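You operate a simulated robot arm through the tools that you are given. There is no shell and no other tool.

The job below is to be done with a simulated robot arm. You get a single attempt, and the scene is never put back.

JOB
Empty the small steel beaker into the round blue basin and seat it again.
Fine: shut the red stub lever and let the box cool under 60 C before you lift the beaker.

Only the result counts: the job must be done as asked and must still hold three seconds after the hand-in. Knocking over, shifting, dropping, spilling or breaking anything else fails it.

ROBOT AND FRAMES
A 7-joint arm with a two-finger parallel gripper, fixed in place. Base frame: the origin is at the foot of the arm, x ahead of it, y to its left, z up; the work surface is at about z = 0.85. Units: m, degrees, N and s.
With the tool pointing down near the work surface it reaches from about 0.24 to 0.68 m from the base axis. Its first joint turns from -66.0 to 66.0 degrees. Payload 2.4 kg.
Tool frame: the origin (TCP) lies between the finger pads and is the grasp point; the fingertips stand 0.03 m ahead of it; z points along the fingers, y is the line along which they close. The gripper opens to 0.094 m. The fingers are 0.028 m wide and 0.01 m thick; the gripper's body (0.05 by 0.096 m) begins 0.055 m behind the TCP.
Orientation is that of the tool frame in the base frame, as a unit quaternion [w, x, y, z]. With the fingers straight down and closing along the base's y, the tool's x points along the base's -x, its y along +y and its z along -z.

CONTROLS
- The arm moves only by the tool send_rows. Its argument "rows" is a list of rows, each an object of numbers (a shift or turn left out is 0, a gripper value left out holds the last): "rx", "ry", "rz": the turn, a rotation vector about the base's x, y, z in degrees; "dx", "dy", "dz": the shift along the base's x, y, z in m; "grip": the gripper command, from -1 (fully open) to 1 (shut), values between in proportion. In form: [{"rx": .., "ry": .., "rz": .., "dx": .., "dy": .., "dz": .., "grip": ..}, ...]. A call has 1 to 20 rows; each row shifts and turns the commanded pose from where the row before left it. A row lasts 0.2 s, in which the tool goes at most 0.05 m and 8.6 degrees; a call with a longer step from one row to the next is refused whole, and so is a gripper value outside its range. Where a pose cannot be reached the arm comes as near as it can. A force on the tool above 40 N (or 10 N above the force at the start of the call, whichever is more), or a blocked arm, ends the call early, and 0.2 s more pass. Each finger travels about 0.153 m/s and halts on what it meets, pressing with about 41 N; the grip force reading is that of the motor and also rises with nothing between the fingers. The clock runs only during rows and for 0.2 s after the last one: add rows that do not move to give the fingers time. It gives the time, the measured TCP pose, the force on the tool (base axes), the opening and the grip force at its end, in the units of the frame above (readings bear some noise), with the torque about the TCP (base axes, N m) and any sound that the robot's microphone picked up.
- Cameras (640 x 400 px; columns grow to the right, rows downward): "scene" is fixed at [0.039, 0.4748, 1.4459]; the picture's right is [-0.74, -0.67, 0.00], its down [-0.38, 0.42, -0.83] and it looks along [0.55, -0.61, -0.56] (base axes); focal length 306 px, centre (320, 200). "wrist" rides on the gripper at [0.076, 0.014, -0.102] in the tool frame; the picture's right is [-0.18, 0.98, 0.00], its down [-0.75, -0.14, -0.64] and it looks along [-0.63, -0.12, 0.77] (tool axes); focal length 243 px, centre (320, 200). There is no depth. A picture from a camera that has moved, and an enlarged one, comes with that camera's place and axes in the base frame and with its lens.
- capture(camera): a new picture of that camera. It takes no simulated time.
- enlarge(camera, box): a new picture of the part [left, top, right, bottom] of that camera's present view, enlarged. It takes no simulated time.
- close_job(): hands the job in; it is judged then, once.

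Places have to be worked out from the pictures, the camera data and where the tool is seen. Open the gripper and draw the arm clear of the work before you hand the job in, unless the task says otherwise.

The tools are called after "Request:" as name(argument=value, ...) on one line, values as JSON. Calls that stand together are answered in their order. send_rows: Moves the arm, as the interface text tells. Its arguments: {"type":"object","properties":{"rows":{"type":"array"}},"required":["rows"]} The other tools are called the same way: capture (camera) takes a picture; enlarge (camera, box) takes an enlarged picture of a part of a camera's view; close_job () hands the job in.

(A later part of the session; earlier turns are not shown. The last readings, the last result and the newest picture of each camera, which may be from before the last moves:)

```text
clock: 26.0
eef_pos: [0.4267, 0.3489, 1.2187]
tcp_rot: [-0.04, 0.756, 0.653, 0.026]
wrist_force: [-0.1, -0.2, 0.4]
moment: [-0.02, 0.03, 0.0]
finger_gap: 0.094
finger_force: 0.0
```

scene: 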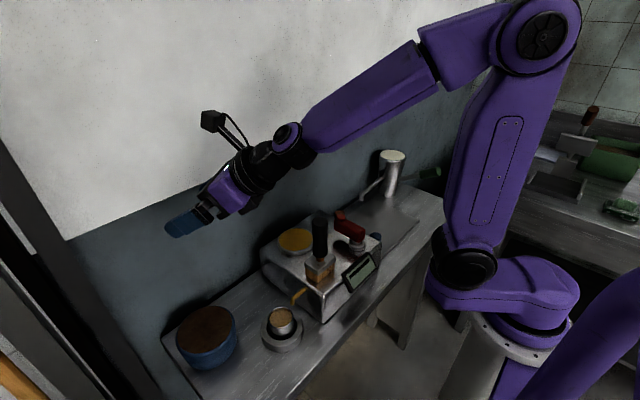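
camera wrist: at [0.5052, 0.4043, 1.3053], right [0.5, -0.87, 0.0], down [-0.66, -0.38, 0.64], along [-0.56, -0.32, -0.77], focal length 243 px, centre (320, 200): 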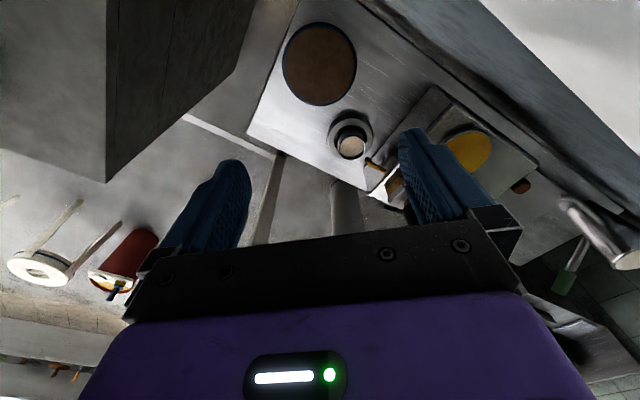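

Now I correct the small tilt and turn on to ψ≈+40° (camera toward the robot), staying high over the basin.

Request:
send_rows(rows=[{"rx": -5.42, "ry": -0.74}, {"rz": 8.14, "dx": 0.001, "dy": 0.0015}, {"rz": 8.14, "dx": 0.001, "dy": 0.0015}, {"rz": 8.14, "dx": 0.001, "dy": 0.0015}, {"rz": 8.14, "dx": 0.001, "dy": 0.0015}, {"rz": 8.14, "dx": 0.001, "dy": 0.0015}, {"rz": 8.14, "dx": 0.001, "dy": 0.0015}, {"rz": 8.14, "dx": 0.001, "dy": 0.0015}, {"rz": 8.14, "dx": 0.001, "dy": 0.0015}, {"rz": 8.14, "dx": 0.001, "dy": 0.0015}, {"rz": 8.14, "dx": 0.001, "dy": 0.0015}, {"rz": 8.14, "dx": 0.001, "dy": 0.0015}, {"rz": 8.14, "dx": 0.001, "dy": 0.0015}, {"rz": 8.14, "dx": 0.001, "dy": 0.0015}, {"rz": 8.14, "dx": 0.001, "dy": 0.0015}, {"rz": 8.14, "dx": 0.001, "dy": 0.0015}, {"rz": 8.14, "dx": 0.001, "dy": 0.0015}, {"rz": 8.14, "dx": 0.001, "dy": 0.0015}, {}, {}])

Request:
capture(camera="wrist")

Request:
capture(camera="scene")

```text
clock: 30.2
eef_pos: [0.4435, 0.3724, 1.2201]
tcp_rot: [0.0, -0.342, 0.94, 0.0]
wrist_force: [-0.3, 0.1, -0.3]
moment: [0.0, -0.02, 0.0]
finger_gap: 0.094
finger_force: 0.0
```

```text
taken
camera wrist: at [0.3756, 0.3365, 1.3238], right [-0.49, 0.87, 0.0], down [0.67, 0.37, 0.64], along [0.56, 0.31, -0.77], focal length 243 px, centre (320, 200)
```

wrist: 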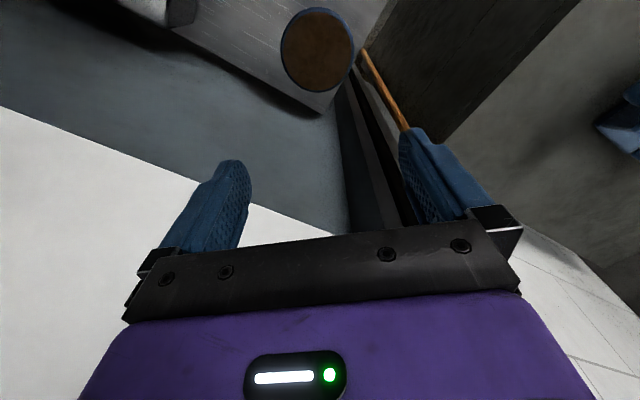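

```text
taken
```

scene: 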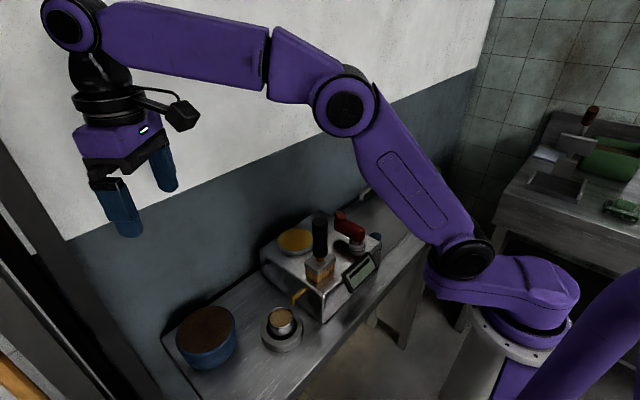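

Upright at ψ=+40°, all clear. I measure the basin again from this opposite view to average out errors.

Request:
enlarge(camera="wrist", box=[264, 0, 376, 100])

```text
4.00 times, centred on (320, 50) of wrist
camera zoom: at [0.3756, 0.3365, 1.3238], right [-0.49, 0.87, 0.0], down [0.67, 0.37, 0.64], along [0.56, 0.31, -0.77], focal length 970 px, centre (320, 800)
```

zoom: 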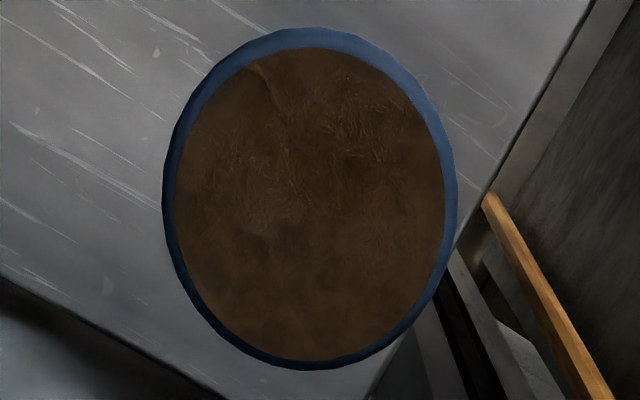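

Averaged basin centre is about (0.434, 0.366). I rehearse the tilt again empty-handed with this roll: 48° first.

Request:
send_rows(rows=[{"dz": -0.03, "dy": 0.001}, {"dz": -0.03}, {"rx": 5.14, "ry": -6.13}, {"rx": 5.14, "ry": -6.13}, {"rx": 5.14, "ry": -6.13}, {"rx": 5.14, "ry": -6.13}, {"rx": 5.14, "ry": -6.13}, {"rx": 5.14, "ry": -6.13}, {}, {}])

Request:
capture(camera="scene")

```text
clock: 32.4
eef_pos: [0.4427, 0.3749, 1.1603]
tcp_rot: [0.382, -0.311, 0.859, 0.14]
wrist_force: [-0.2, 0.8, 0.0]
moment: [-0.01, -0.03, 0.01]
finger_gap: 0.0938
finger_force: 0.1
```

```text
taken
```

scene: 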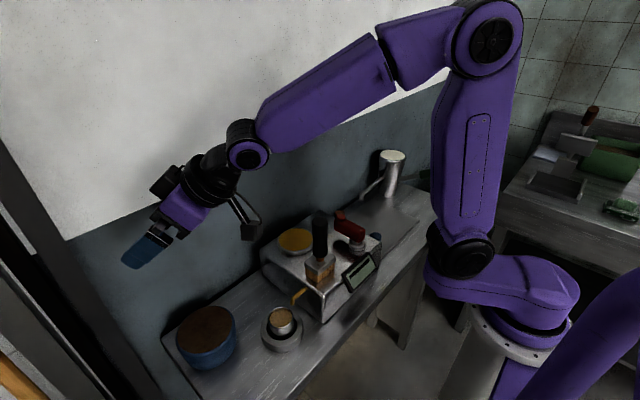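

48° reached exactly. I continue in smaller groups to 72°.

Request:
send_rows(rows=[{"rx": 5.14, "ry": -6.13}, {"rx": 5.14, "ry": -6.13}, {"rx": 5.14, "ry": -6.13}, {}])

```text
clock: 33.4
eef_pos: [0.4428, 0.3757, 1.1601]
tcp_rot: [0.552, -0.275, 0.761, 0.202]
wrist_force: [0.0, 0.3, 0.8]
moment: [-0.02, -0.01, 0.01]
finger_gap: 0.0939
finger_force: 0.2
```

Still exact at 72°. Another three rows to 96°.

Request:
send_rows(rows=[{"rx": 5.14, "ry": -6.13}, {"rx": 5.14, "ry": -6.13}, {"rx": 5.14, "ry": -6.13}, {}])

Request:
capture(camera="scene")

```text
clock: 34.4
eef_pos: [0.4437, 0.376, 1.1606]
tcp_rot: [0.698, -0.228, 0.628, 0.256]
wrist_force: [-0.5, 0.2, 0.5]
moment: [0.0, -0.02, -0.03]
finger_gap: 0.0941
finger_force: 0.0
```

```text
taken
```

scene: 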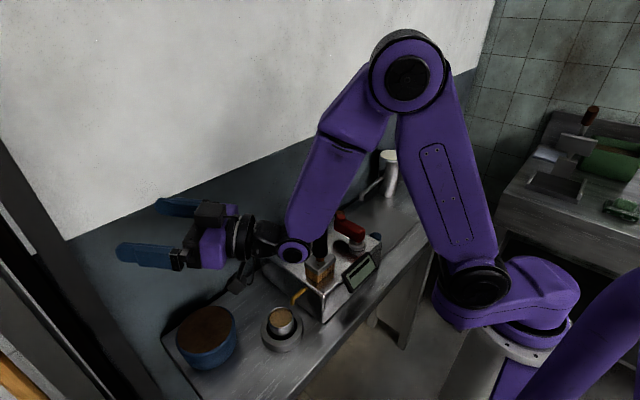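

96° reached exactly with everything clear. Two more rows to 112°.

Request:
send_rows(rows=[{"rx": 5.14, "ry": -6.13}, {"rx": 5.14, "ry": -6.13}, {}])

Request:
capture(camera="scene")

Request:
capture(camera="wrist")

```text
clock: 35.2
eef_pos: [0.4445, 0.3755, 1.1601]
tcp_rot: [0.779, -0.191, 0.525, 0.285]
wrist_force: [0.5, 0.4, -0.6]
moment: [-0.01, 0.02, -0.02]
finger_gap: 0.094
finger_force: 0.0
```

```text
taken
```

scene: 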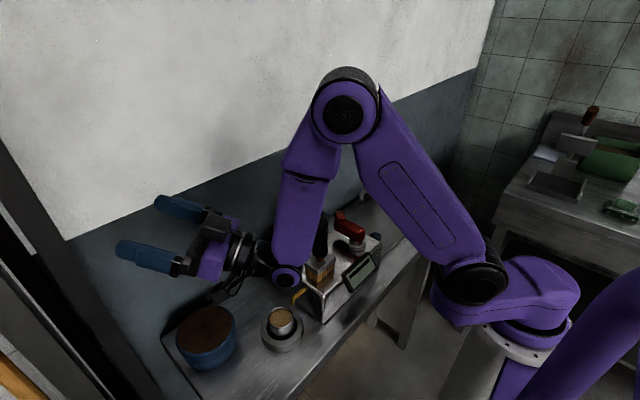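

```text
taken
camera wrist: at [0.3832, 0.3444, 1.0521], right [-0.69, 0.71, 0.17], down [-0.58, -0.67, 0.46], along [0.44, 0.21, 0.87], focal length 243 px, centre (320, 200)
```

wrist: 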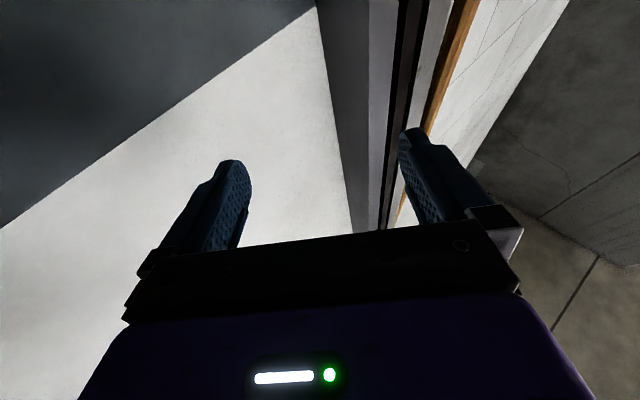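

112° works with no contact. I check that the same tilt holds lower, at z≈1.10, to shorten the fall of the liquid.

Request:
send_rows(rows=[{"dz": -0.02}, {"dz": -0.02}, {"dz": -0.02}, {}])

Request:
capture(camera="scene")

Request:
enlarge(camera="scene", box=[100, 190, 360, 380])

```text
clock: 36.2
eef_pos: [0.4444, 0.3764, 1.0991]
tcp_rot: [0.779, -0.19, 0.526, 0.285]
wrist_force: [-0.9, 0.1, 1.2]
moment: [0.01, -0.02, -0.04]
finger_gap: 0.0938
finger_force: 0.1
```

```text
taken
```

scene: 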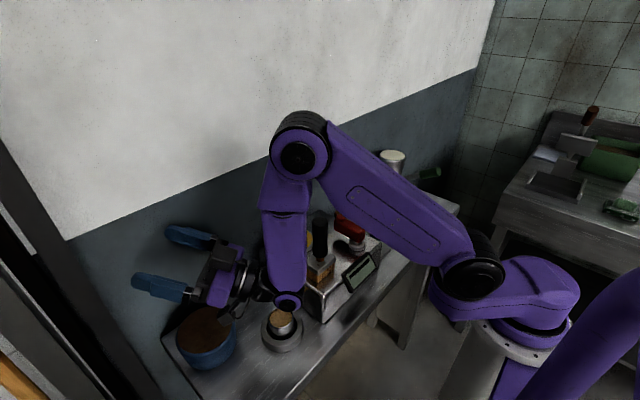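

```text
2.11 times, centred on (230, 285) of scene
camera zoom: at [0.039, 0.4748, 1.4459], right [-0.74, -0.67, 0.0], down [-0.38, 0.42, -0.83], along [0.55, -0.61, -0.56], focal length 643 px, centre (510, 21)
```

zoom: 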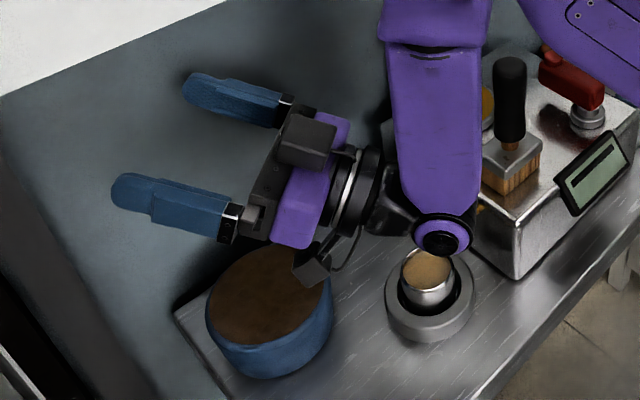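

The 112° pose at z≈1.10 is clean, so the pour is feasible. I raise and untilt along the same path.

Request:
send_rows(rows=[{"dz": 0.03}, {"dz": 0.03}, {"rx": -5.14, "ry": 6.13}, {"rx": -5.14, "ry": 6.13}, {"rx": -5.14, "ry": 6.13}, {"rx": -5.14, "ry": 6.13}, {"rx": -5.14, "ry": 6.13}, {"rx": -5.14, "ry": 6.13}, {"rx": -5.14, "ry": 6.13}, {"rx": -5.14, "ry": 6.13}, {"rx": -5.14, "ry": 6.13}, {"rx": -5.14, "ry": 6.13}, {"rx": -5.14, "ry": 6.13}, {"rx": -5.14, "ry": 6.13}, {"rx": -5.14, "ry": 6.13}, {"rx": -5.14, "ry": 6.13}, {}])

```text
clock: 39.8
eef_pos: [0.4442, 0.3754, 1.1609]
tcp_rot: [-0.001, -0.34, 0.94, 0.0]
wrist_force: [-0.7, -0.3, 0.3]
moment: [0.0, 0.0, -0.02]
finger_gap: 0.0939
finger_force: 0.0
```

Upright again. I move above the beaker, turning to ψ=+60° so the fingers will straddle it clear of the spout, with the camera clear of the brush.

Request:
send_rows(rows=[{"rz": 3.34, "dx": -0.016, "dy": -0.0208}, {"rz": 3.34, "dx": -0.016, "dy": -0.0208}, {"rz": 3.34, "dx": -0.016, "dy": -0.0208}, {"rz": 3.34, "dx": -0.016, "dy": -0.0208}, {"rz": 3.34, "dx": -0.016, "dy": -0.0208}, {"rz": 3.34, "dx": -0.0162, "dy": -0.0209}, {}, {"dz": -0.03}, {"dz": -0.03}, {}])

Request:
capture(camera="wrist")

Request:
capture(camera="scene")

```text
clock: 42.0
eef_pos: [0.3473, 0.2503, 1.0999]
tcp_rot: [-0.001, -0.499, 0.867, 0.0]
wrist_force: [-1.1, 0.4, -0.3]
moment: [0.0, 0.0, -0.02]
finger_gap: 0.0936
finger_force: 0.0
```

```text
taken
camera wrist: at [0.2961, 0.1921, 1.2039], right [-0.76, 0.65, 0.0], down [0.5, 0.58, 0.64], along [0.42, 0.49, -0.77], focal length 243 px, centre (320, 200)
```

wrist: 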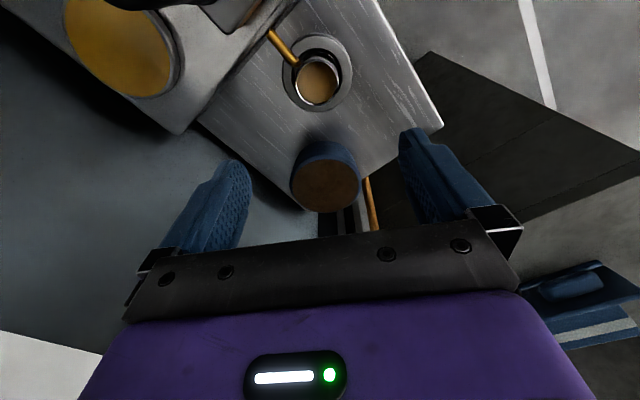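

```text
taken
```

scene: 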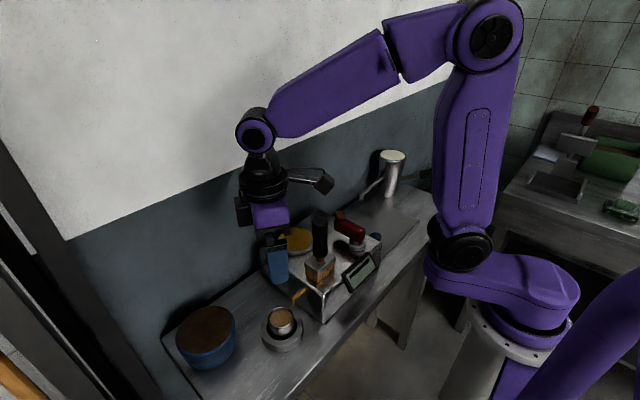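

Request:
enlarge(camera="wrist", box=[256, 20, 384, 120])

Request:
enlarge(camera="wrist", box=[60, 0, 280, 140])

Request:
enlarge(camera="scene", box=[230, 150, 390, 350])

```text
4.00 times, centred on (320, 70) of wrist
camera zoom: at [0.2961, 0.1921, 1.2039], right [-0.76, 0.65, 0.0], down [0.5, 0.58, 0.64], along [0.42, 0.49, -0.77], focal length 970 px, centre (320, 720)
```

zoom: 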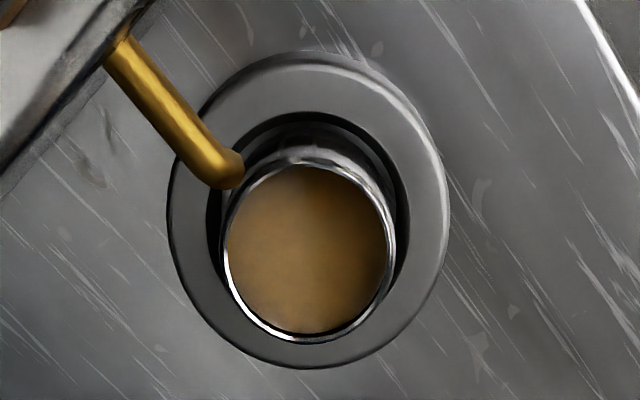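

```text
2.86 times, centred on (170, 70) of wrist
camera zoom: at [0.2961, 0.1921, 1.2039], right [-0.76, 0.65, 0.0], down [0.5, 0.58, 0.64], along [0.42, 0.49, -0.77], focal length 693 px, centre (749, 571)
```

zoom: 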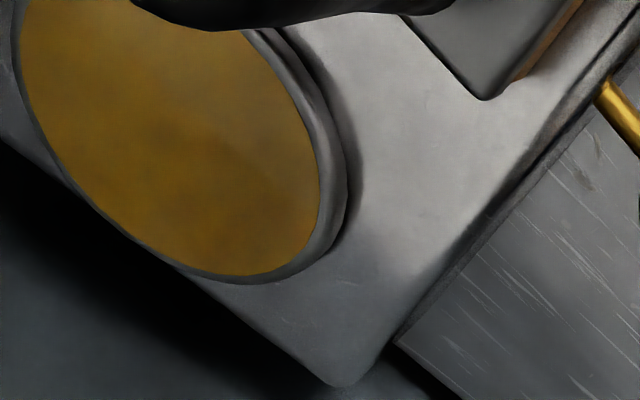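

```text
2.00 times, centred on (310, 250) of scene
camera zoom: at [0.039, 0.4748, 1.4459], right [-0.74, -0.67, 0.0], down [-0.38, 0.42, -0.83], along [0.55, -0.61, -0.56], focal length 611 px, centre (340, 100)
```

zoom: 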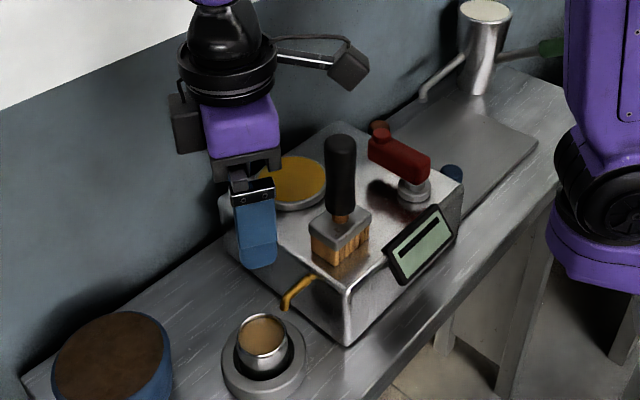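

Beaker centre here ≈(0.348, 0.2495), spout tip beside its -y edge about 1 cm above the rim, ring top ≈0.870. I descend with open fingers to TCP z≈0.93 first and check.

Request:
send_rows(rows=[{"dz": -0.03, "dx": 0.0005, "dy": -0.0005}, {"dz": -0.03}, {"dz": -0.03}, {"dz": -0.03}, {"dz": -0.025}, {"dz": -0.02}, {}])

Request:
enlarge(camera="scene", box=[210, 230, 370, 370])

Request:
capture(camera="wrist")

```text
clock: 43.6
eef_pos: [0.3499, 0.2501, 0.9344]
tcp_rot: [0.0, -0.499, 0.867, 0.001]
wrist_force: [0.5, -0.5, -0.1]
moment: [-0.01, 0.03, 0.02]
finger_gap: 0.0939
finger_force: 0.1
```

```text
2.86 times, centred on (290, 300) of scene
camera zoom: at [0.039, 0.4748, 1.4459], right [-0.74, -0.67, 0.0], down [-0.38, 0.42, -0.83], along [0.55, -0.61, -0.56], focal length 873 px, centre (406, -86)
```

zoom: 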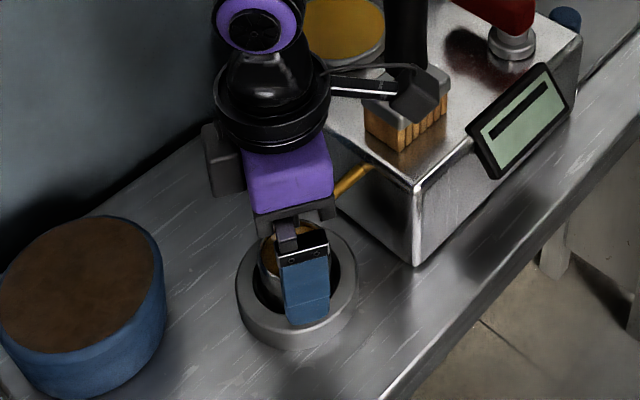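

```text
taken
camera wrist: at [0.2975, 0.1916, 1.0387], right [-0.76, 0.65, 0.0], down [0.5, 0.58, 0.64], along [0.42, 0.49, -0.77], focal length 243 px, centre (320, 200)
```

wrist: 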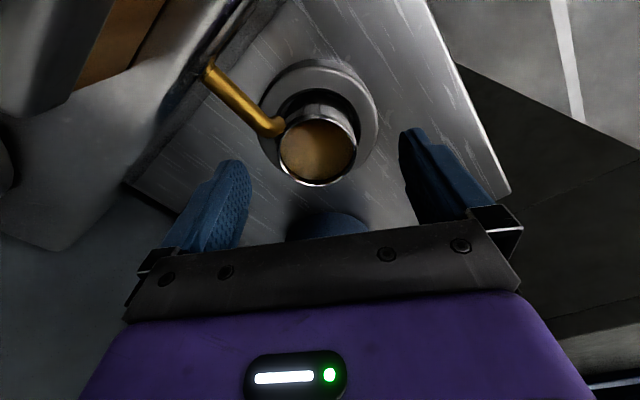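

Fingers are centred about the beaker and clear of spout and ring. A closer look at the wrist view to check centring before the final descent.

Request:
enlarge(camera="wrist", box=[240, 50, 400, 200])

```text
2.67 times, centred on (320, 125) of wrist
camera zoom: at [0.2975, 0.1916, 1.0387], right [-0.76, 0.65, 0.0], down [0.5, 0.58, 0.64], along [0.42, 0.49, -0.77], focal length 647 px, centre (320, 400)
```

zoom: 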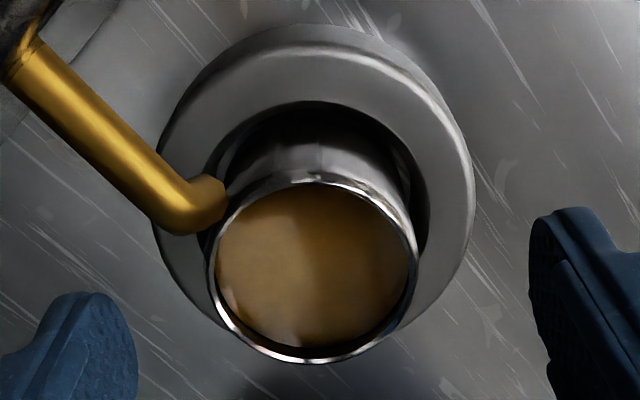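

The beaker is ~2 mm toward the +x/-y finger; I correct that, then lower so the fingertips stop ~6 mm above the ring top.

Request:
send_rows(rows=[{"dx": 0.0015, "dy": -0.001, "dz": -0.01}, {"dz": -0.01}, {"dz": -0.006}, {}])

Request:
enlarge(camera="scene", box=[240, 270, 336, 360])

Request:
enlarge(camera="wrist", box=[200, 60, 440, 220])

```text
clock: 44.6
eef_pos: [0.3492, 0.2497, 0.91]
tcp_rot: [0.0, -0.498, 0.867, 0.001]
wrist_force: [-1.3, 0.1, 0.7]
moment: [0.01, -0.03, 0.03]
finger_gap: 0.0943
finger_force: 0.1
```

```text
4.44 times, centred on (288, 315) of scene
camera zoom: at [0.039, 0.4748, 1.4459], right [-0.74, -0.67, 0.0], down [-0.38, 0.42, -0.83], along [0.55, -0.61, -0.56], focal length 1358 px, centre (462, -311)
```

zoom: 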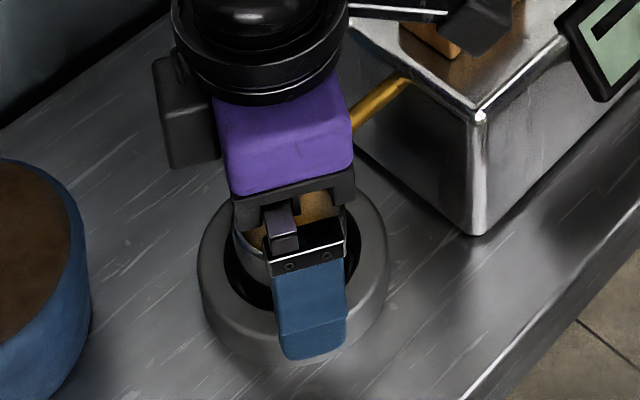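

```text
2.50 times, centred on (320, 140) of wrist
camera zoom: at [0.2982, 0.1913, 1.0125], right [-0.76, 0.65, 0.0], down [0.5, 0.58, 0.64], along [0.42, 0.49, -0.77], focal length 606 px, centre (320, 350)
```

zoom: 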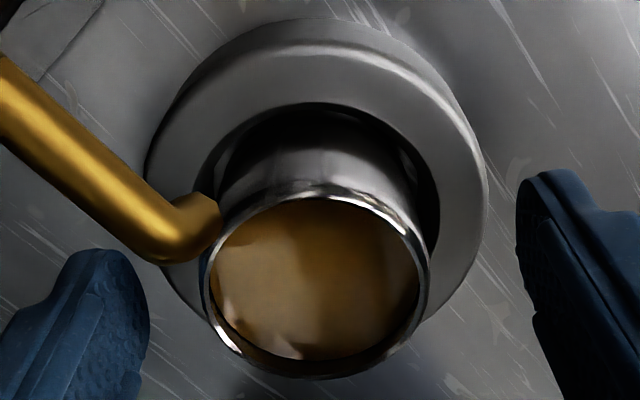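

Rim z≈0.902; the beaker lies ~4 mm toward the camera side of the pad centre. I shift 2 mm that way, drop 3 mm more, and close gently on the beaker.

Request:
send_rows(rows=[{"dx": -0.001, "dy": -0.0018, "dz": -0.003}, {}, {"grip": -0.6}, {"grip": -0.3}, {"grip": -0.15}, {"grip": -0.08}, {}])

Request:
enlarge(camera="wrist", box=[200, 60, 440, 220])

```text
clock: 46.2
eef_pos: [0.3491, 0.2487, 0.9055]
tcp_rot: [0.0, -0.498, 0.867, 0.0]
wrist_force: [0.7, -0.5, -0.4]
moment: [-0.02, 0.0, 0.0]
finger_gap: 0.0511
finger_force: 0.3
```

```text
2.50 times, centred on (320, 140) of wrist
camera zoom: at [0.2974, 0.1895, 1.0096], right [-0.76, 0.65, 0.0], down [0.5, 0.58, 0.64], along [0.42, 0.49, -0.77], focal length 606 px, centre (320, 350)
```

zoom: 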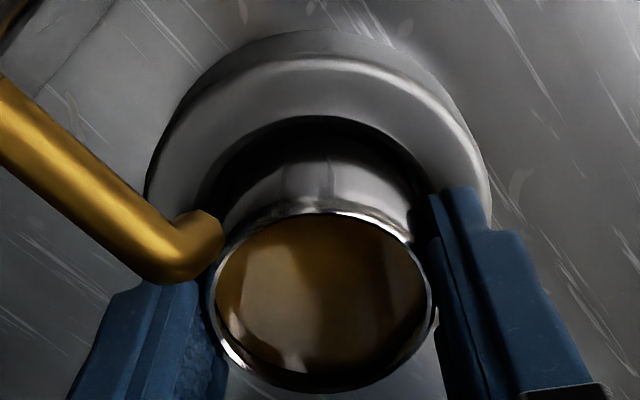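

The pads are just at the beaker wall and nothing is touched otherwise. I close firmly.

Request:
send_rows(rows=[{"grip": 0.1}, {"grip": 0.4}, {"grip": 1.0}, {}, {}])

Request:
enlarge(camera="wrist", box=[200, 60, 440, 220])

Request:
enlarge(camera="scene", box=[240, 250, 400, 350])

```text
clock: 47.4
eef_pos: [0.3481, 0.2479, 0.9069]
tcp_rot: [0.0, -0.498, 0.867, 0.001]
wrist_force: [0.0, -0.6, 0.3]
moment: [0.01, 0.01, 0.0]
finger_gap: 0.0503
finger_force: 40.8
```

```text
2.50 times, centred on (320, 140) of wrist
camera zoom: at [0.2973, 0.1895, 1.0096], right [-0.76, 0.65, 0.0], down [0.5, 0.58, 0.64], along [0.42, 0.49, -0.77], focal length 606 px, centre (320, 350)
```

zoom: 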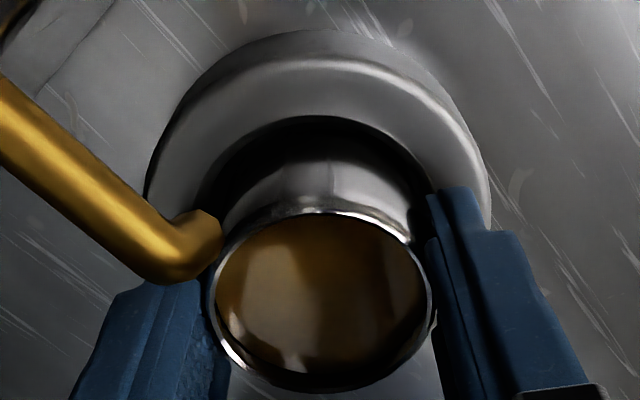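

```text
4.00 times, centred on (320, 300) of scene
camera zoom: at [0.039, 0.4748, 1.4459], right [-0.74, -0.67, 0.0], down [-0.38, 0.42, -0.83], along [0.55, -0.61, -0.56], focal length 1222 px, centre (320, -200)
```

zoom: 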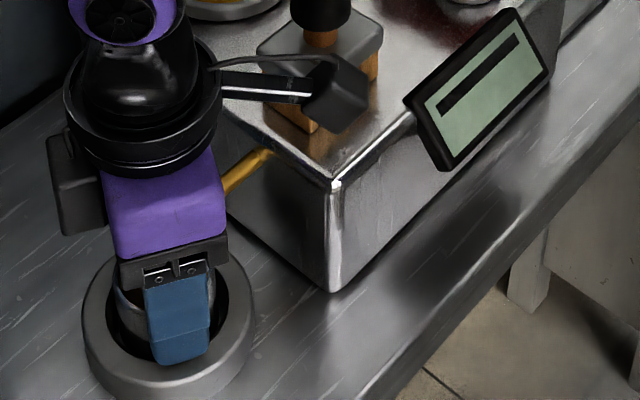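

Grip holds at 0.0503 m with 41 N. I lift slowly, first easing a few millimetres toward +y (inside the seat's clearance) so the rim clears the spout.

Request:
send_rows(rows=[{"dz": 0.003}, {"dz": 0.003, "dy": 0.002}, {"dz": 0.004, "dy": 0.002}, {"dz": 0.003, "dy": 0.001}, {}])

Request:
enlarge(camera="wrist", box=[200, 60, 440, 220])

Request:
enlarge(camera="scene", box=[240, 250, 400, 350])

```text
clock: 48.6
eef_pos: [0.3488, 0.2524, 0.9205]
tcp_rot: [0.001, -0.5, 0.866, 0.0]
wrist_force: [-0.5, 0.9, 1.2]
moment: [0.08, 0.01, 0.01]
finger_gap: 0.05
finger_force: 40.6
```

```text
2.50 times, centred on (320, 140) of wrist
camera zoom: at [0.2979, 0.1944, 1.023], right [-0.76, 0.65, 0.0], down [0.5, 0.58, 0.64], along [0.42, 0.49, -0.77], focal length 606 px, centre (320, 350)
```

zoom: 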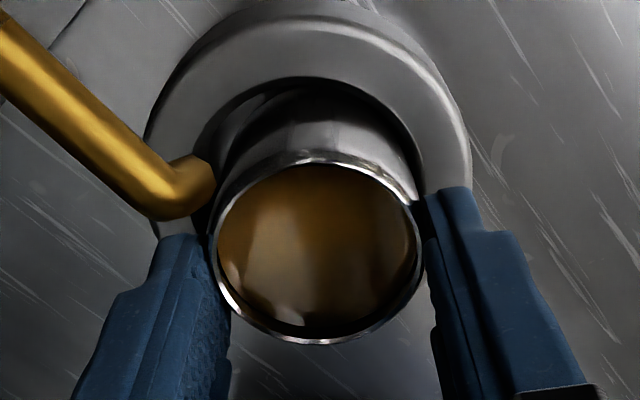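

```text
4.00 times, centred on (320, 300) of scene
camera zoom: at [0.039, 0.4749, 1.4459], right [-0.74, -0.67, 0.0], down [-0.38, 0.42, -0.83], along [0.55, -0.61, -0.56], focal length 1222 px, centre (320, -200)
```

zoom: 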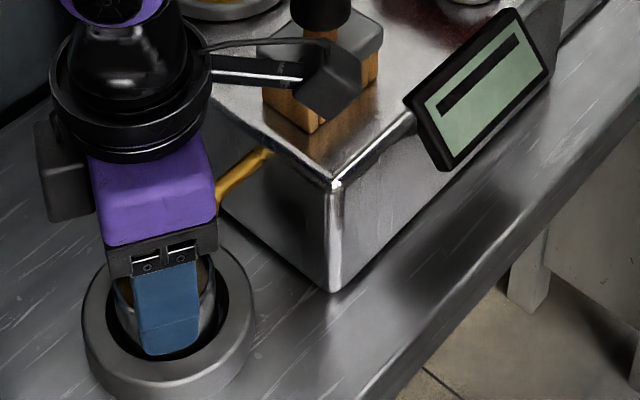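

The gripper rose 13 mm but the wrist view suggests the rim stayed at z≈0.901, so the fingers slid up the wall rather than lifting it. I look closely before doing anything else.

Request:
enlarge(camera="wrist", box=[260, 80, 380, 200])

Request:
enlarge(camera="scene", box=[250, 295, 310, 350])

Request:
capture(camera="wrist")

```text
3.33 times, centred on (320, 140) of wrist
camera zoom: at [0.2979, 0.1944, 1.023], right [-0.76, 0.65, 0.0], down [0.5, 0.58, 0.64], along [0.42, 0.49, -0.77], focal length 809 px, centre (320, 400)
```

zoom: 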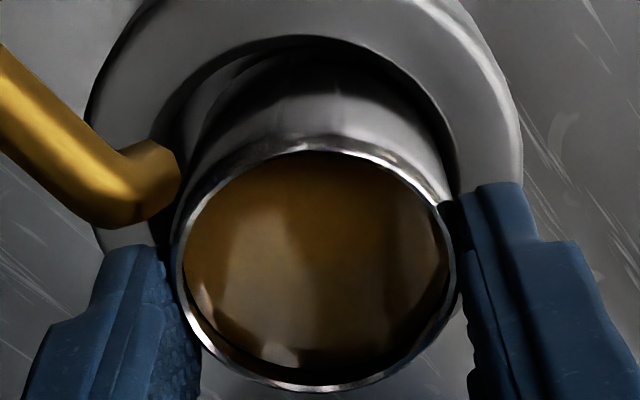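

```text
7.27 times, centred on (280, 322) of scene
camera zoom: at [0.039, 0.4749, 1.4459], right [-0.74, -0.67, 0.0], down [-0.38, 0.42, -0.83], along [0.55, -0.61, -0.56], focal length 2222 px, centre (611, -691)
```

zoom: 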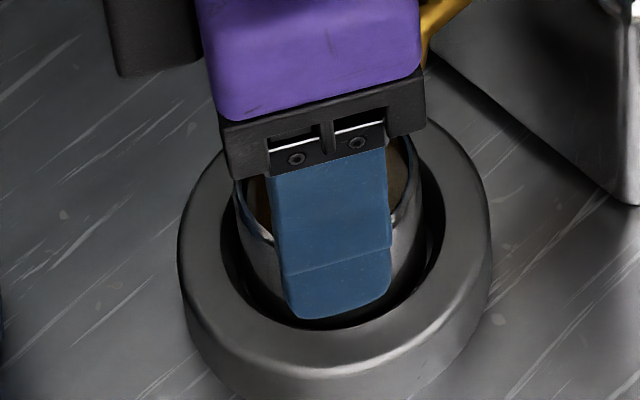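

```text
taken
camera wrist: at [0.2979, 0.1944, 1.023], right [-0.76, 0.65, 0.0], down [0.5, 0.58, 0.64], along [0.42, 0.49, -0.77], focal length 243 px, centre (320, 200)
```

wrist: 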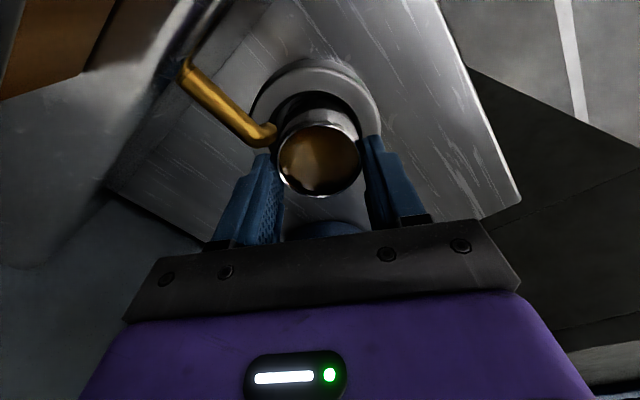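

The grip slid: rim still at z≈0.901 and undisturbed in its seat. I'll open slightly, go back down to the earlier grasp height, re-grip, and then test with a 2 mm lift while reading the force.

Request:
send_rows(rows=[{"grip": -0.2}, {}, {"dy": -0.0025, "dz": -0.005}, {"dy": -0.002, "dz": -0.005}, {"dz": -0.004}, {}, {}])

Request:
enlarge(camera="wrist", box=[260, 80, 380, 200])

Request:
enlarge(camera="scene", box=[250, 295, 310, 350])

```text
clock: 50.2
eef_pos: [0.3498, 0.2474, 0.905]
tcp_rot: [-0.001, -0.498, 0.867, 0.0]
wrist_force: [-0.1, 0.8, -0.2]
moment: [0.0, 0.01, -0.02]
finger_gap: 0.0564
finger_force: 0.1
```

```text
3.33 times, centred on (320, 140) of wrist
camera zoom: at [0.2977, 0.1897, 1.009], right [-0.76, 0.65, 0.0], down [0.5, 0.58, 0.64], along [0.42, 0.49, -0.77], focal length 809 px, centre (320, 400)
```

zoom: 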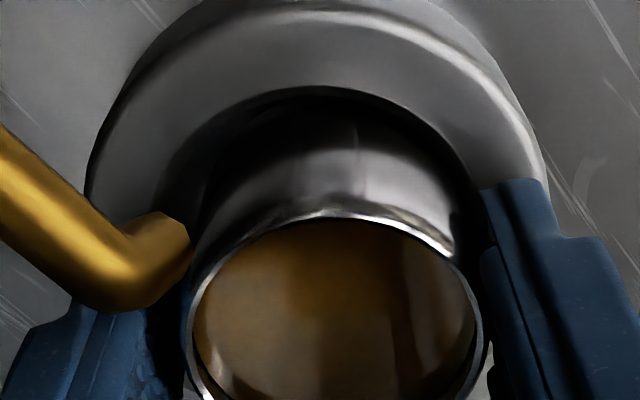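

```text
7.27 times, centred on (280, 322) of scene
camera zoom: at [0.039, 0.4748, 1.4459], right [-0.74, -0.67, 0.0], down [-0.38, 0.42, -0.83], along [0.55, -0.61, -0.56], focal length 2222 px, centre (611, -691)
```

zoom: 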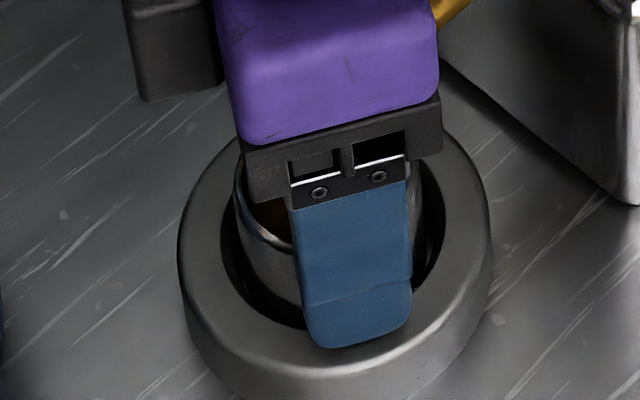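

The beaker sits unchanged. I re-grip with full force, let it settle, then lift just 2 mm to read the load.

Request:
send_rows(rows=[{"grip": 1.0}, {}, {}, {}, {}])

Request:
send_rows(rows=[{"dz": 0.002}])

Request:
send_rows(rows=[{"dz": 0.002}])

Request:
enlarge(camera="wrist", box=[260, 80, 380, 200])

```text
clock: 51.4
eef_pos: [0.3494, 0.2481, 0.905]
tcp_rot: [0.0, -0.499, 0.867, 0.001]
wrist_force: [-0.4, 0.4, 0.5]
moment: [0.01, 0.04, 0.02]
finger_gap: 0.0499
finger_force: 41.0
```

```text
clock: 51.8
eef_pos: [0.3488, 0.2472, 0.9063]
tcp_rot: [-0.001, -0.499, 0.866, 0.001]
wrist_force: [0.1, -1.0, 1.0]
moment: [-0.03, 0.01, -0.02]
finger_gap: 0.0496
finger_force: 41.2
```

```text
clock: 52.2
eef_pos: [0.3489, 0.2477, 0.9099]
tcp_rot: [0.0, -0.498, 0.867, 0.001]
wrist_force: [0.1, -0.1, -0.7]
moment: [-0.01, 0.0, -0.01]
finger_gap: 0.0501
finger_force: 41.5
```

```text
3.33 times, centred on (320, 140) of wrist
camera zoom: at [0.2978, 0.1896, 1.0128], right [-0.76, 0.65, 0.0], down [0.5, 0.58, 0.64], along [0.42, 0.49, -0.77], focal length 809 px, centre (320, 400)
```

zoom: 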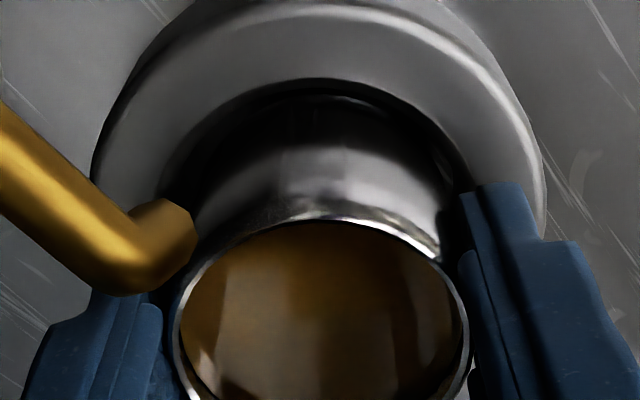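

This time the rim kept its place in the wrist view while the ring receded, so the beaker is rising with the gripper (4 mm). I continue straight up in small steps, watching it near the spout.

Request:
send_rows(rows=[{"dz": 0.0015, "dy": 0.001}, {"dz": 0.0005, "dy": 0.001}])

Request:
enlarge(camera="wrist", box=[260, 80, 380, 200])

Request:
enlarge(camera="scene", box=[250, 295, 310, 350])

```text
clock: 52.8
eef_pos: [0.349, 0.2499, 0.9101]
tcp_rot: [-0.002, -0.498, 0.867, 0.001]
wrist_force: [0.9, -4.6, -0.8]
moment: [-0.21, -0.03, -0.05]
finger_gap: 0.0501
finger_force: 41.1
```

```text
3.33 times, centred on (320, 140) of wrist
camera zoom: at [0.2976, 0.1912, 1.0146], right [-0.76, 0.65, 0.0], down [0.5, 0.58, 0.64], along [0.42, 0.49, -0.77], focal length 809 px, centre (320, 400)
```

zoom: 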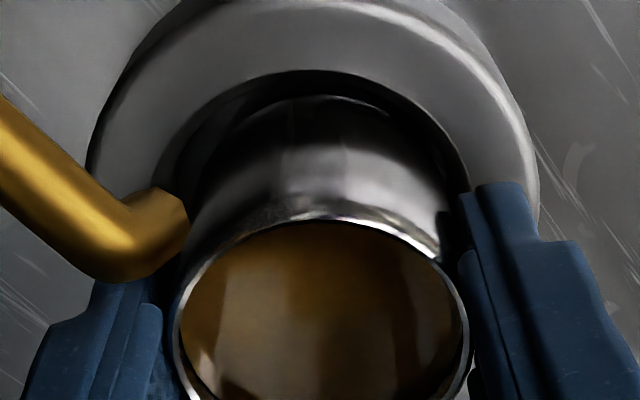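

```text
7.27 times, centred on (280, 322) of scene
camera zoom: at [0.0391, 0.4747, 1.446], right [-0.74, -0.67, 0.0], down [-0.38, 0.42, -0.83], along [0.55, -0.61, -0.56], focal length 2222 px, centre (611, -691)
```

zoom: 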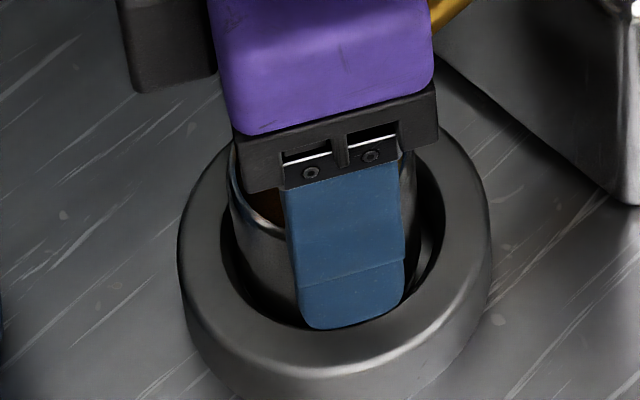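

The sideways shift presses the beaker's foot against the seat bore (−4.6 N), so the bore is snug — that is what pulled it out of the fingers before. The spout gap looks like ~5 mm, so I undo the shift and lift straight up.

Request:
send_rows(rows=[{"dy": -0.001}, {"dy": -0.001}, {}])

Request:
send_rows(rows=[{"dz": 0.002}, {"dz": 0.002}, {}])

Request:
enlarge(camera="wrist", box=[260, 80, 380, 200])

```text
clock: 53.6
eef_pos: [0.3501, 0.2481, 0.9109]
tcp_rot: [0.0, -0.498, 0.867, 0.001]
wrist_force: [0.3, -0.5, -1.5]
moment: [0.01, 0.01, 0.01]
finger_gap: 0.0498
finger_force: 40.6
```

```text
clock: 54.4
eef_pos: [0.348, 0.2483, 0.9143]
tcp_rot: [-0.002, -0.499, 0.867, 0.0]
wrist_force: [0.4, -0.1, -0.9]
moment: [-0.04, 0.03, 0.0]
finger_gap: 0.0497
finger_force: 40.8
```

```text
3.33 times, centred on (320, 140) of wrist
camera zoom: at [0.2976, 0.1894, 1.0183], right [-0.76, 0.65, 0.0], down [0.5, 0.58, 0.64], along [0.42, 0.49, -0.77], focal length 809 px, centre (320, 400)
```

zoom: 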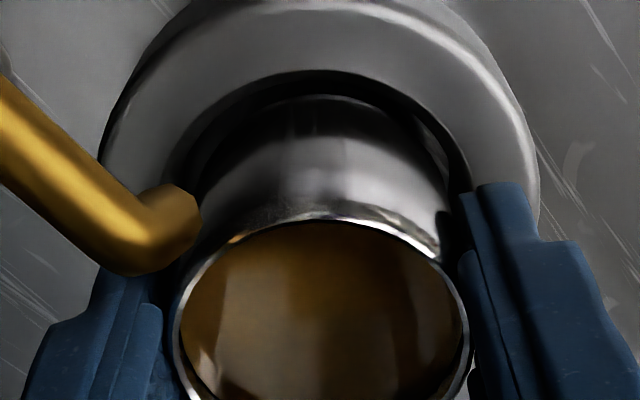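

No side load now and the beaker follows the gripper (9 mm up); the rim is about level with the spout's tip with ~4 mm gap. I continue straight up in small steps.

Request:
send_rows(rows=[{"dz": 0.002}, {"dz": 0.002}, {}])

Request:
enlarge(camera="wrist", box=[260, 80, 380, 200])

Request:
enlarge(camera="scene", box=[250, 290, 310, 345])

```text
clock: 55.2
eef_pos: [0.3487, 0.2481, 0.9197]
tcp_rot: [0.0, -0.498, 0.867, 0.001]
wrist_force: [0.5, -0.3, -1.4]
moment: [-0.06, 0.01, 0.02]
finger_gap: 0.0499
finger_force: 41.3
```

```text
3.33 times, centred on (320, 140) of wrist
camera zoom: at [0.2975, 0.1895, 1.0228], right [-0.76, 0.65, 0.0], down [0.5, 0.58, 0.64], along [0.42, 0.49, -0.77], focal length 809 px, centre (320, 400)
```

zoom: 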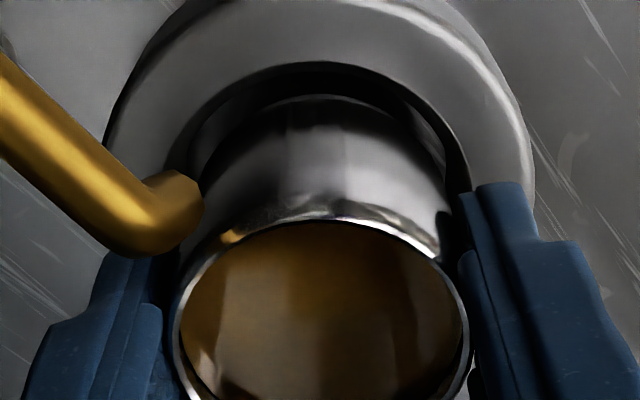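

```text
7.27 times, centred on (280, 318) of scene
camera zoom: at [0.039, 0.4748, 1.4459], right [-0.74, -0.67, 0.0], down [-0.38, 0.42, -0.83], along [0.55, -0.61, -0.56], focal length 2222 px, centre (611, -654)
```

zoom: 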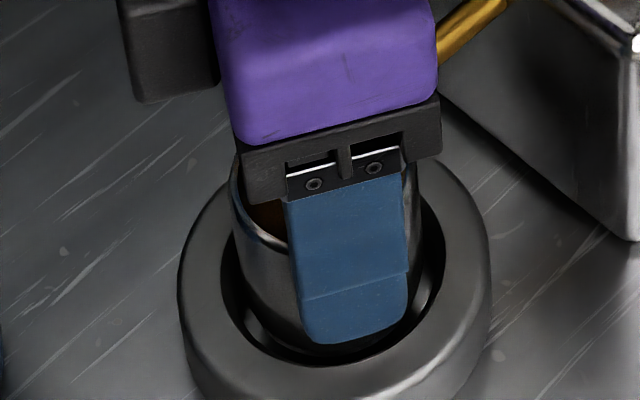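

The beaker follows cleanly, no side force. I continue up past the spout with small steps until its foot is above the ring.

Request:
send_rows(rows=[{"dz": 0.002}, {"dz": 0.003}, {"dz": 0.003}, {"dz": 0.003}, {"dz": 0.003}, {}])

Request:
enlarge(camera="wrist", box=[260, 80, 380, 200])

Request:
enlarge(camera="scene", box=[240, 270, 320, 350])

```text
clock: 56.6
eef_pos: [0.3489, 0.2476, 0.9318]
tcp_rot: [0.0, -0.498, 0.867, 0.002]
wrist_force: [-0.4, 0.2, -1.1]
moment: [-0.02, 0.03, 0.0]
finger_gap: 0.0499
finger_force: 41.2
```

```text
3.33 times, centred on (320, 140) of wrist
camera zoom: at [0.2975, 0.1896, 1.036], right [-0.76, 0.65, 0.0], down [0.5, 0.58, 0.64], along [0.42, 0.49, -0.77], focal length 809 px, centre (320, 400)
```

zoom: 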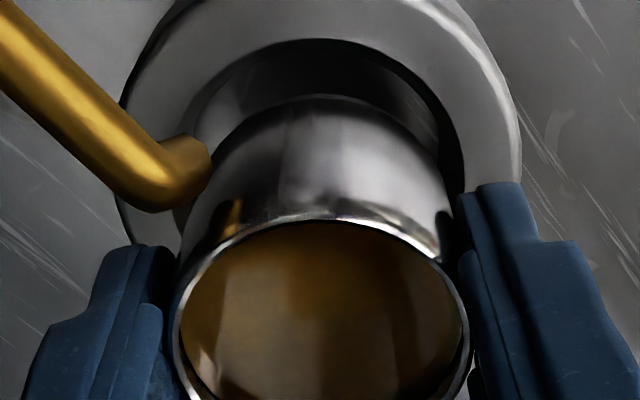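

```text
5.00 times, centred on (280, 310) of scene
camera zoom: at [0.039, 0.4748, 1.4459], right [-0.74, -0.67, 0.0], down [-0.38, 0.42, -0.83], along [0.55, -0.61, -0.56], focal length 1528 px, centre (520, -350)
```

zoom: 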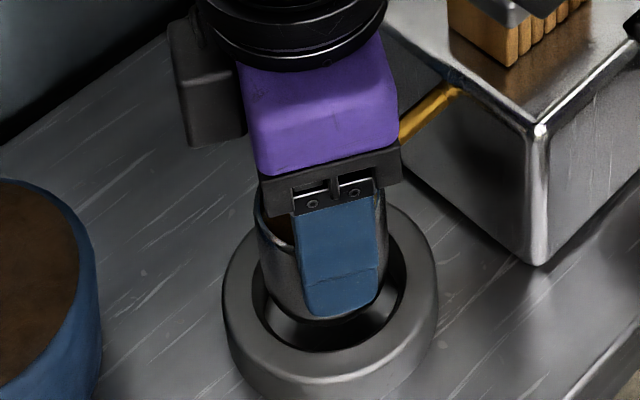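

The beaker is out of the seat (foot above the ring) and firmly held. I rise straight up gently to TCP z≈1.03 with ramped steps to avoid sloshing.

Request:
send_rows(rows=[{"dz": 0.004}, {"dz": 0.007}, {"dz": 0.01}, {"dz": 0.013}, {"dz": 0.015}, {"dz": 0.015}, {"dz": 0.013}, {"dz": 0.01}, {"dz": 0.007}, {"dz": 0.004}, {"dz": 0.002}, {}])

Request:
enlarge(camera="wrist", box=[220, 60, 420, 200])

Request:
capture(camera="scene")

```text
clock: 59.2
eef_pos: [0.3499, 0.2477, 1.0332]
tcp_rot: [-0.001, -0.498, 0.867, 0.001]
wrist_force: [-0.4, 0.2, -1.1]
moment: [0.05, -0.01, -0.01]
finger_gap: 0.0499
finger_force: 41.6
```

```text
2.86 times, centred on (320, 130) of wrist
camera zoom: at [0.2983, 0.1897, 1.1368], right [-0.76, 0.65, 0.0], down [0.5, 0.58, 0.64], along [0.42, 0.49, -0.77], focal length 693 px, centre (320, 400)
```

zoom: 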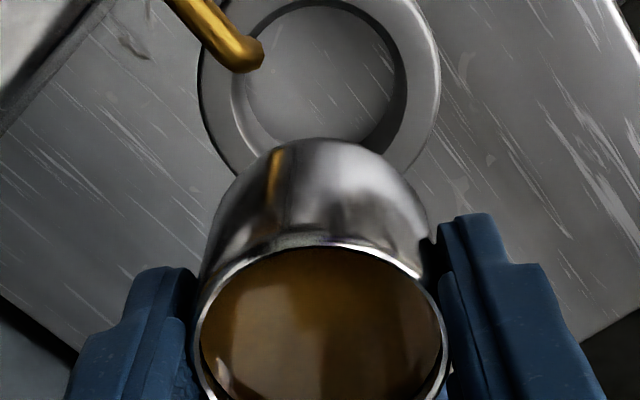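

```text
taken
```

scene: 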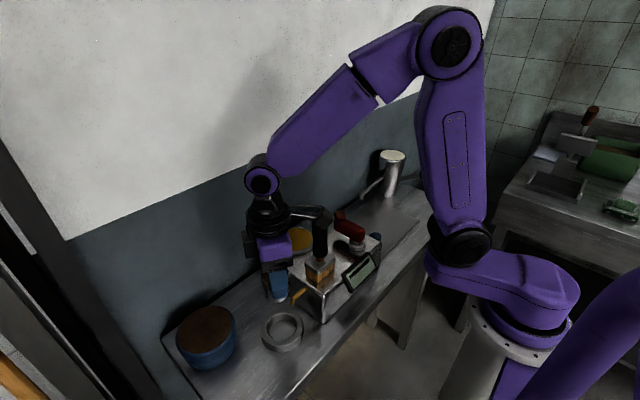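

The beaker is held upright with its contents and the ring is empty and unmoved. Now I carry it gently over the basin to about (0.449, 0.379), turning back to ψ=+40°.

Request:
send_rows(rows=[{"rz": -0.556, "dx": 0.00275, "dy": 0.00364}, {"rz": -1.11, "dx": 0.0055, "dy": 0.00728}, {"rz": -1.67, "dx": 0.00825, "dy": 0.01092}, {"rz": -2.22, "dx": 0.011, "dy": 0.01456}, {"rz": -2.22, "dx": 0.011, "dy": 0.01456}, {"rz": -2.22, "dx": 0.011, "dy": 0.01456}, {"rz": -2.22, "dx": 0.011, "dy": 0.01456}, {"rz": -2.22, "dx": 0.011, "dy": 0.01456}, {"rz": -2.22, "dx": 0.011, "dy": 0.01456}, {"rz": -1.67, "dx": 0.00825, "dy": 0.01092}, {"rz": -1.11, "dx": 0.0055, "dy": 0.00728}, {"rz": -0.556, "dx": 0.00275, "dy": 0.00364}, {}, {}])

Request:
capture(camera="wrist")

Request:
capture(camera="scene")

```text
clock: 62.2
eef_pos: [0.4487, 0.379, 1.0324]
tcp_rot: [0.0, -0.34, 0.94, 0.001]
wrist_force: [-0.3, -0.1, -0.8]
moment: [0.0, 0.02, -0.05]
finger_gap: 0.0498
finger_force: 41.0
```

```text
taken
camera wrist: at [0.3799, 0.3418, 1.1358], right [-0.49, 0.87, 0.0], down [0.67, 0.37, 0.64], along [0.56, 0.31, -0.77], focal length 243 px, centre (320, 200)
```

wrist: 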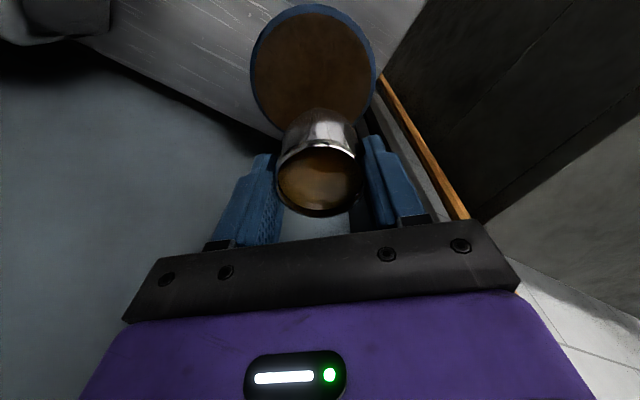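

```text
taken
```

scene: 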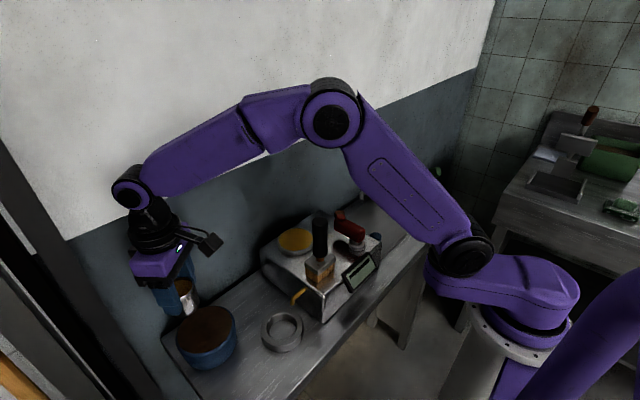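

The beaker is above the basin with its lip about over the centre. I begin pouring slowly, 3–4° per row, up to about 36°, then look.

Request:
send_rows(rows=[{"rx": 1.29, "ry": -1.53}, {"rx": 1.93, "ry": -2.3}, {"rx": 1.93, "ry": -2.3}, {"rx": 1.93, "ry": -2.3}, {"rx": 1.93, "ry": -2.3}, {"rx": 1.93, "ry": -2.3}, {"rx": 1.93, "ry": -2.3}, {"rx": 1.93, "ry": -2.3}, {"rx": 1.93, "ry": -2.3}, {"rx": 1.93, "ry": -2.3}, {"rx": 1.93, "ry": -2.3}, {"rx": 1.93, "ry": -2.3}])

Request:
capture(camera="wrist")

Request:
enlarge(camera="scene", box=[110, 220, 290, 380])

```text
clock: 64.8
eef_pos: [0.4475, 0.3785, 1.0337]
tcp_rot: [0.282, -0.324, 0.897, 0.103]
wrist_force: [-0.1, -0.7, -1.3]
moment: [-0.03, 0.03, -0.04]
finger_gap: 0.05
finger_force: 41.0
```

```text
taken
camera wrist: at [0.3443, 0.3124, 1.0743], right [-0.51, 0.85, 0.11], down [0.28, 0.05, 0.96], along [0.81, 0.52, -0.27], focal length 243 px, centre (320, 200)
```

wrist: 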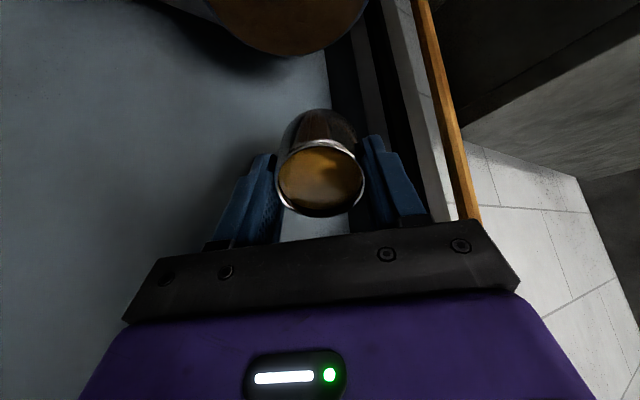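

```text
2.50 times, centred on (200, 300) of scene
camera zoom: at [0.0391, 0.4748, 1.4459], right [-0.74, -0.67, 0.0], down [-0.38, 0.42, -0.83], along [0.55, -0.61, -0.56], focal length 764 px, centre (620, -50)
```

zoom: 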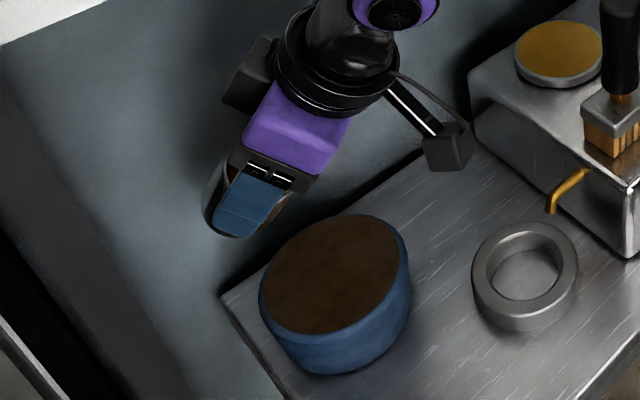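

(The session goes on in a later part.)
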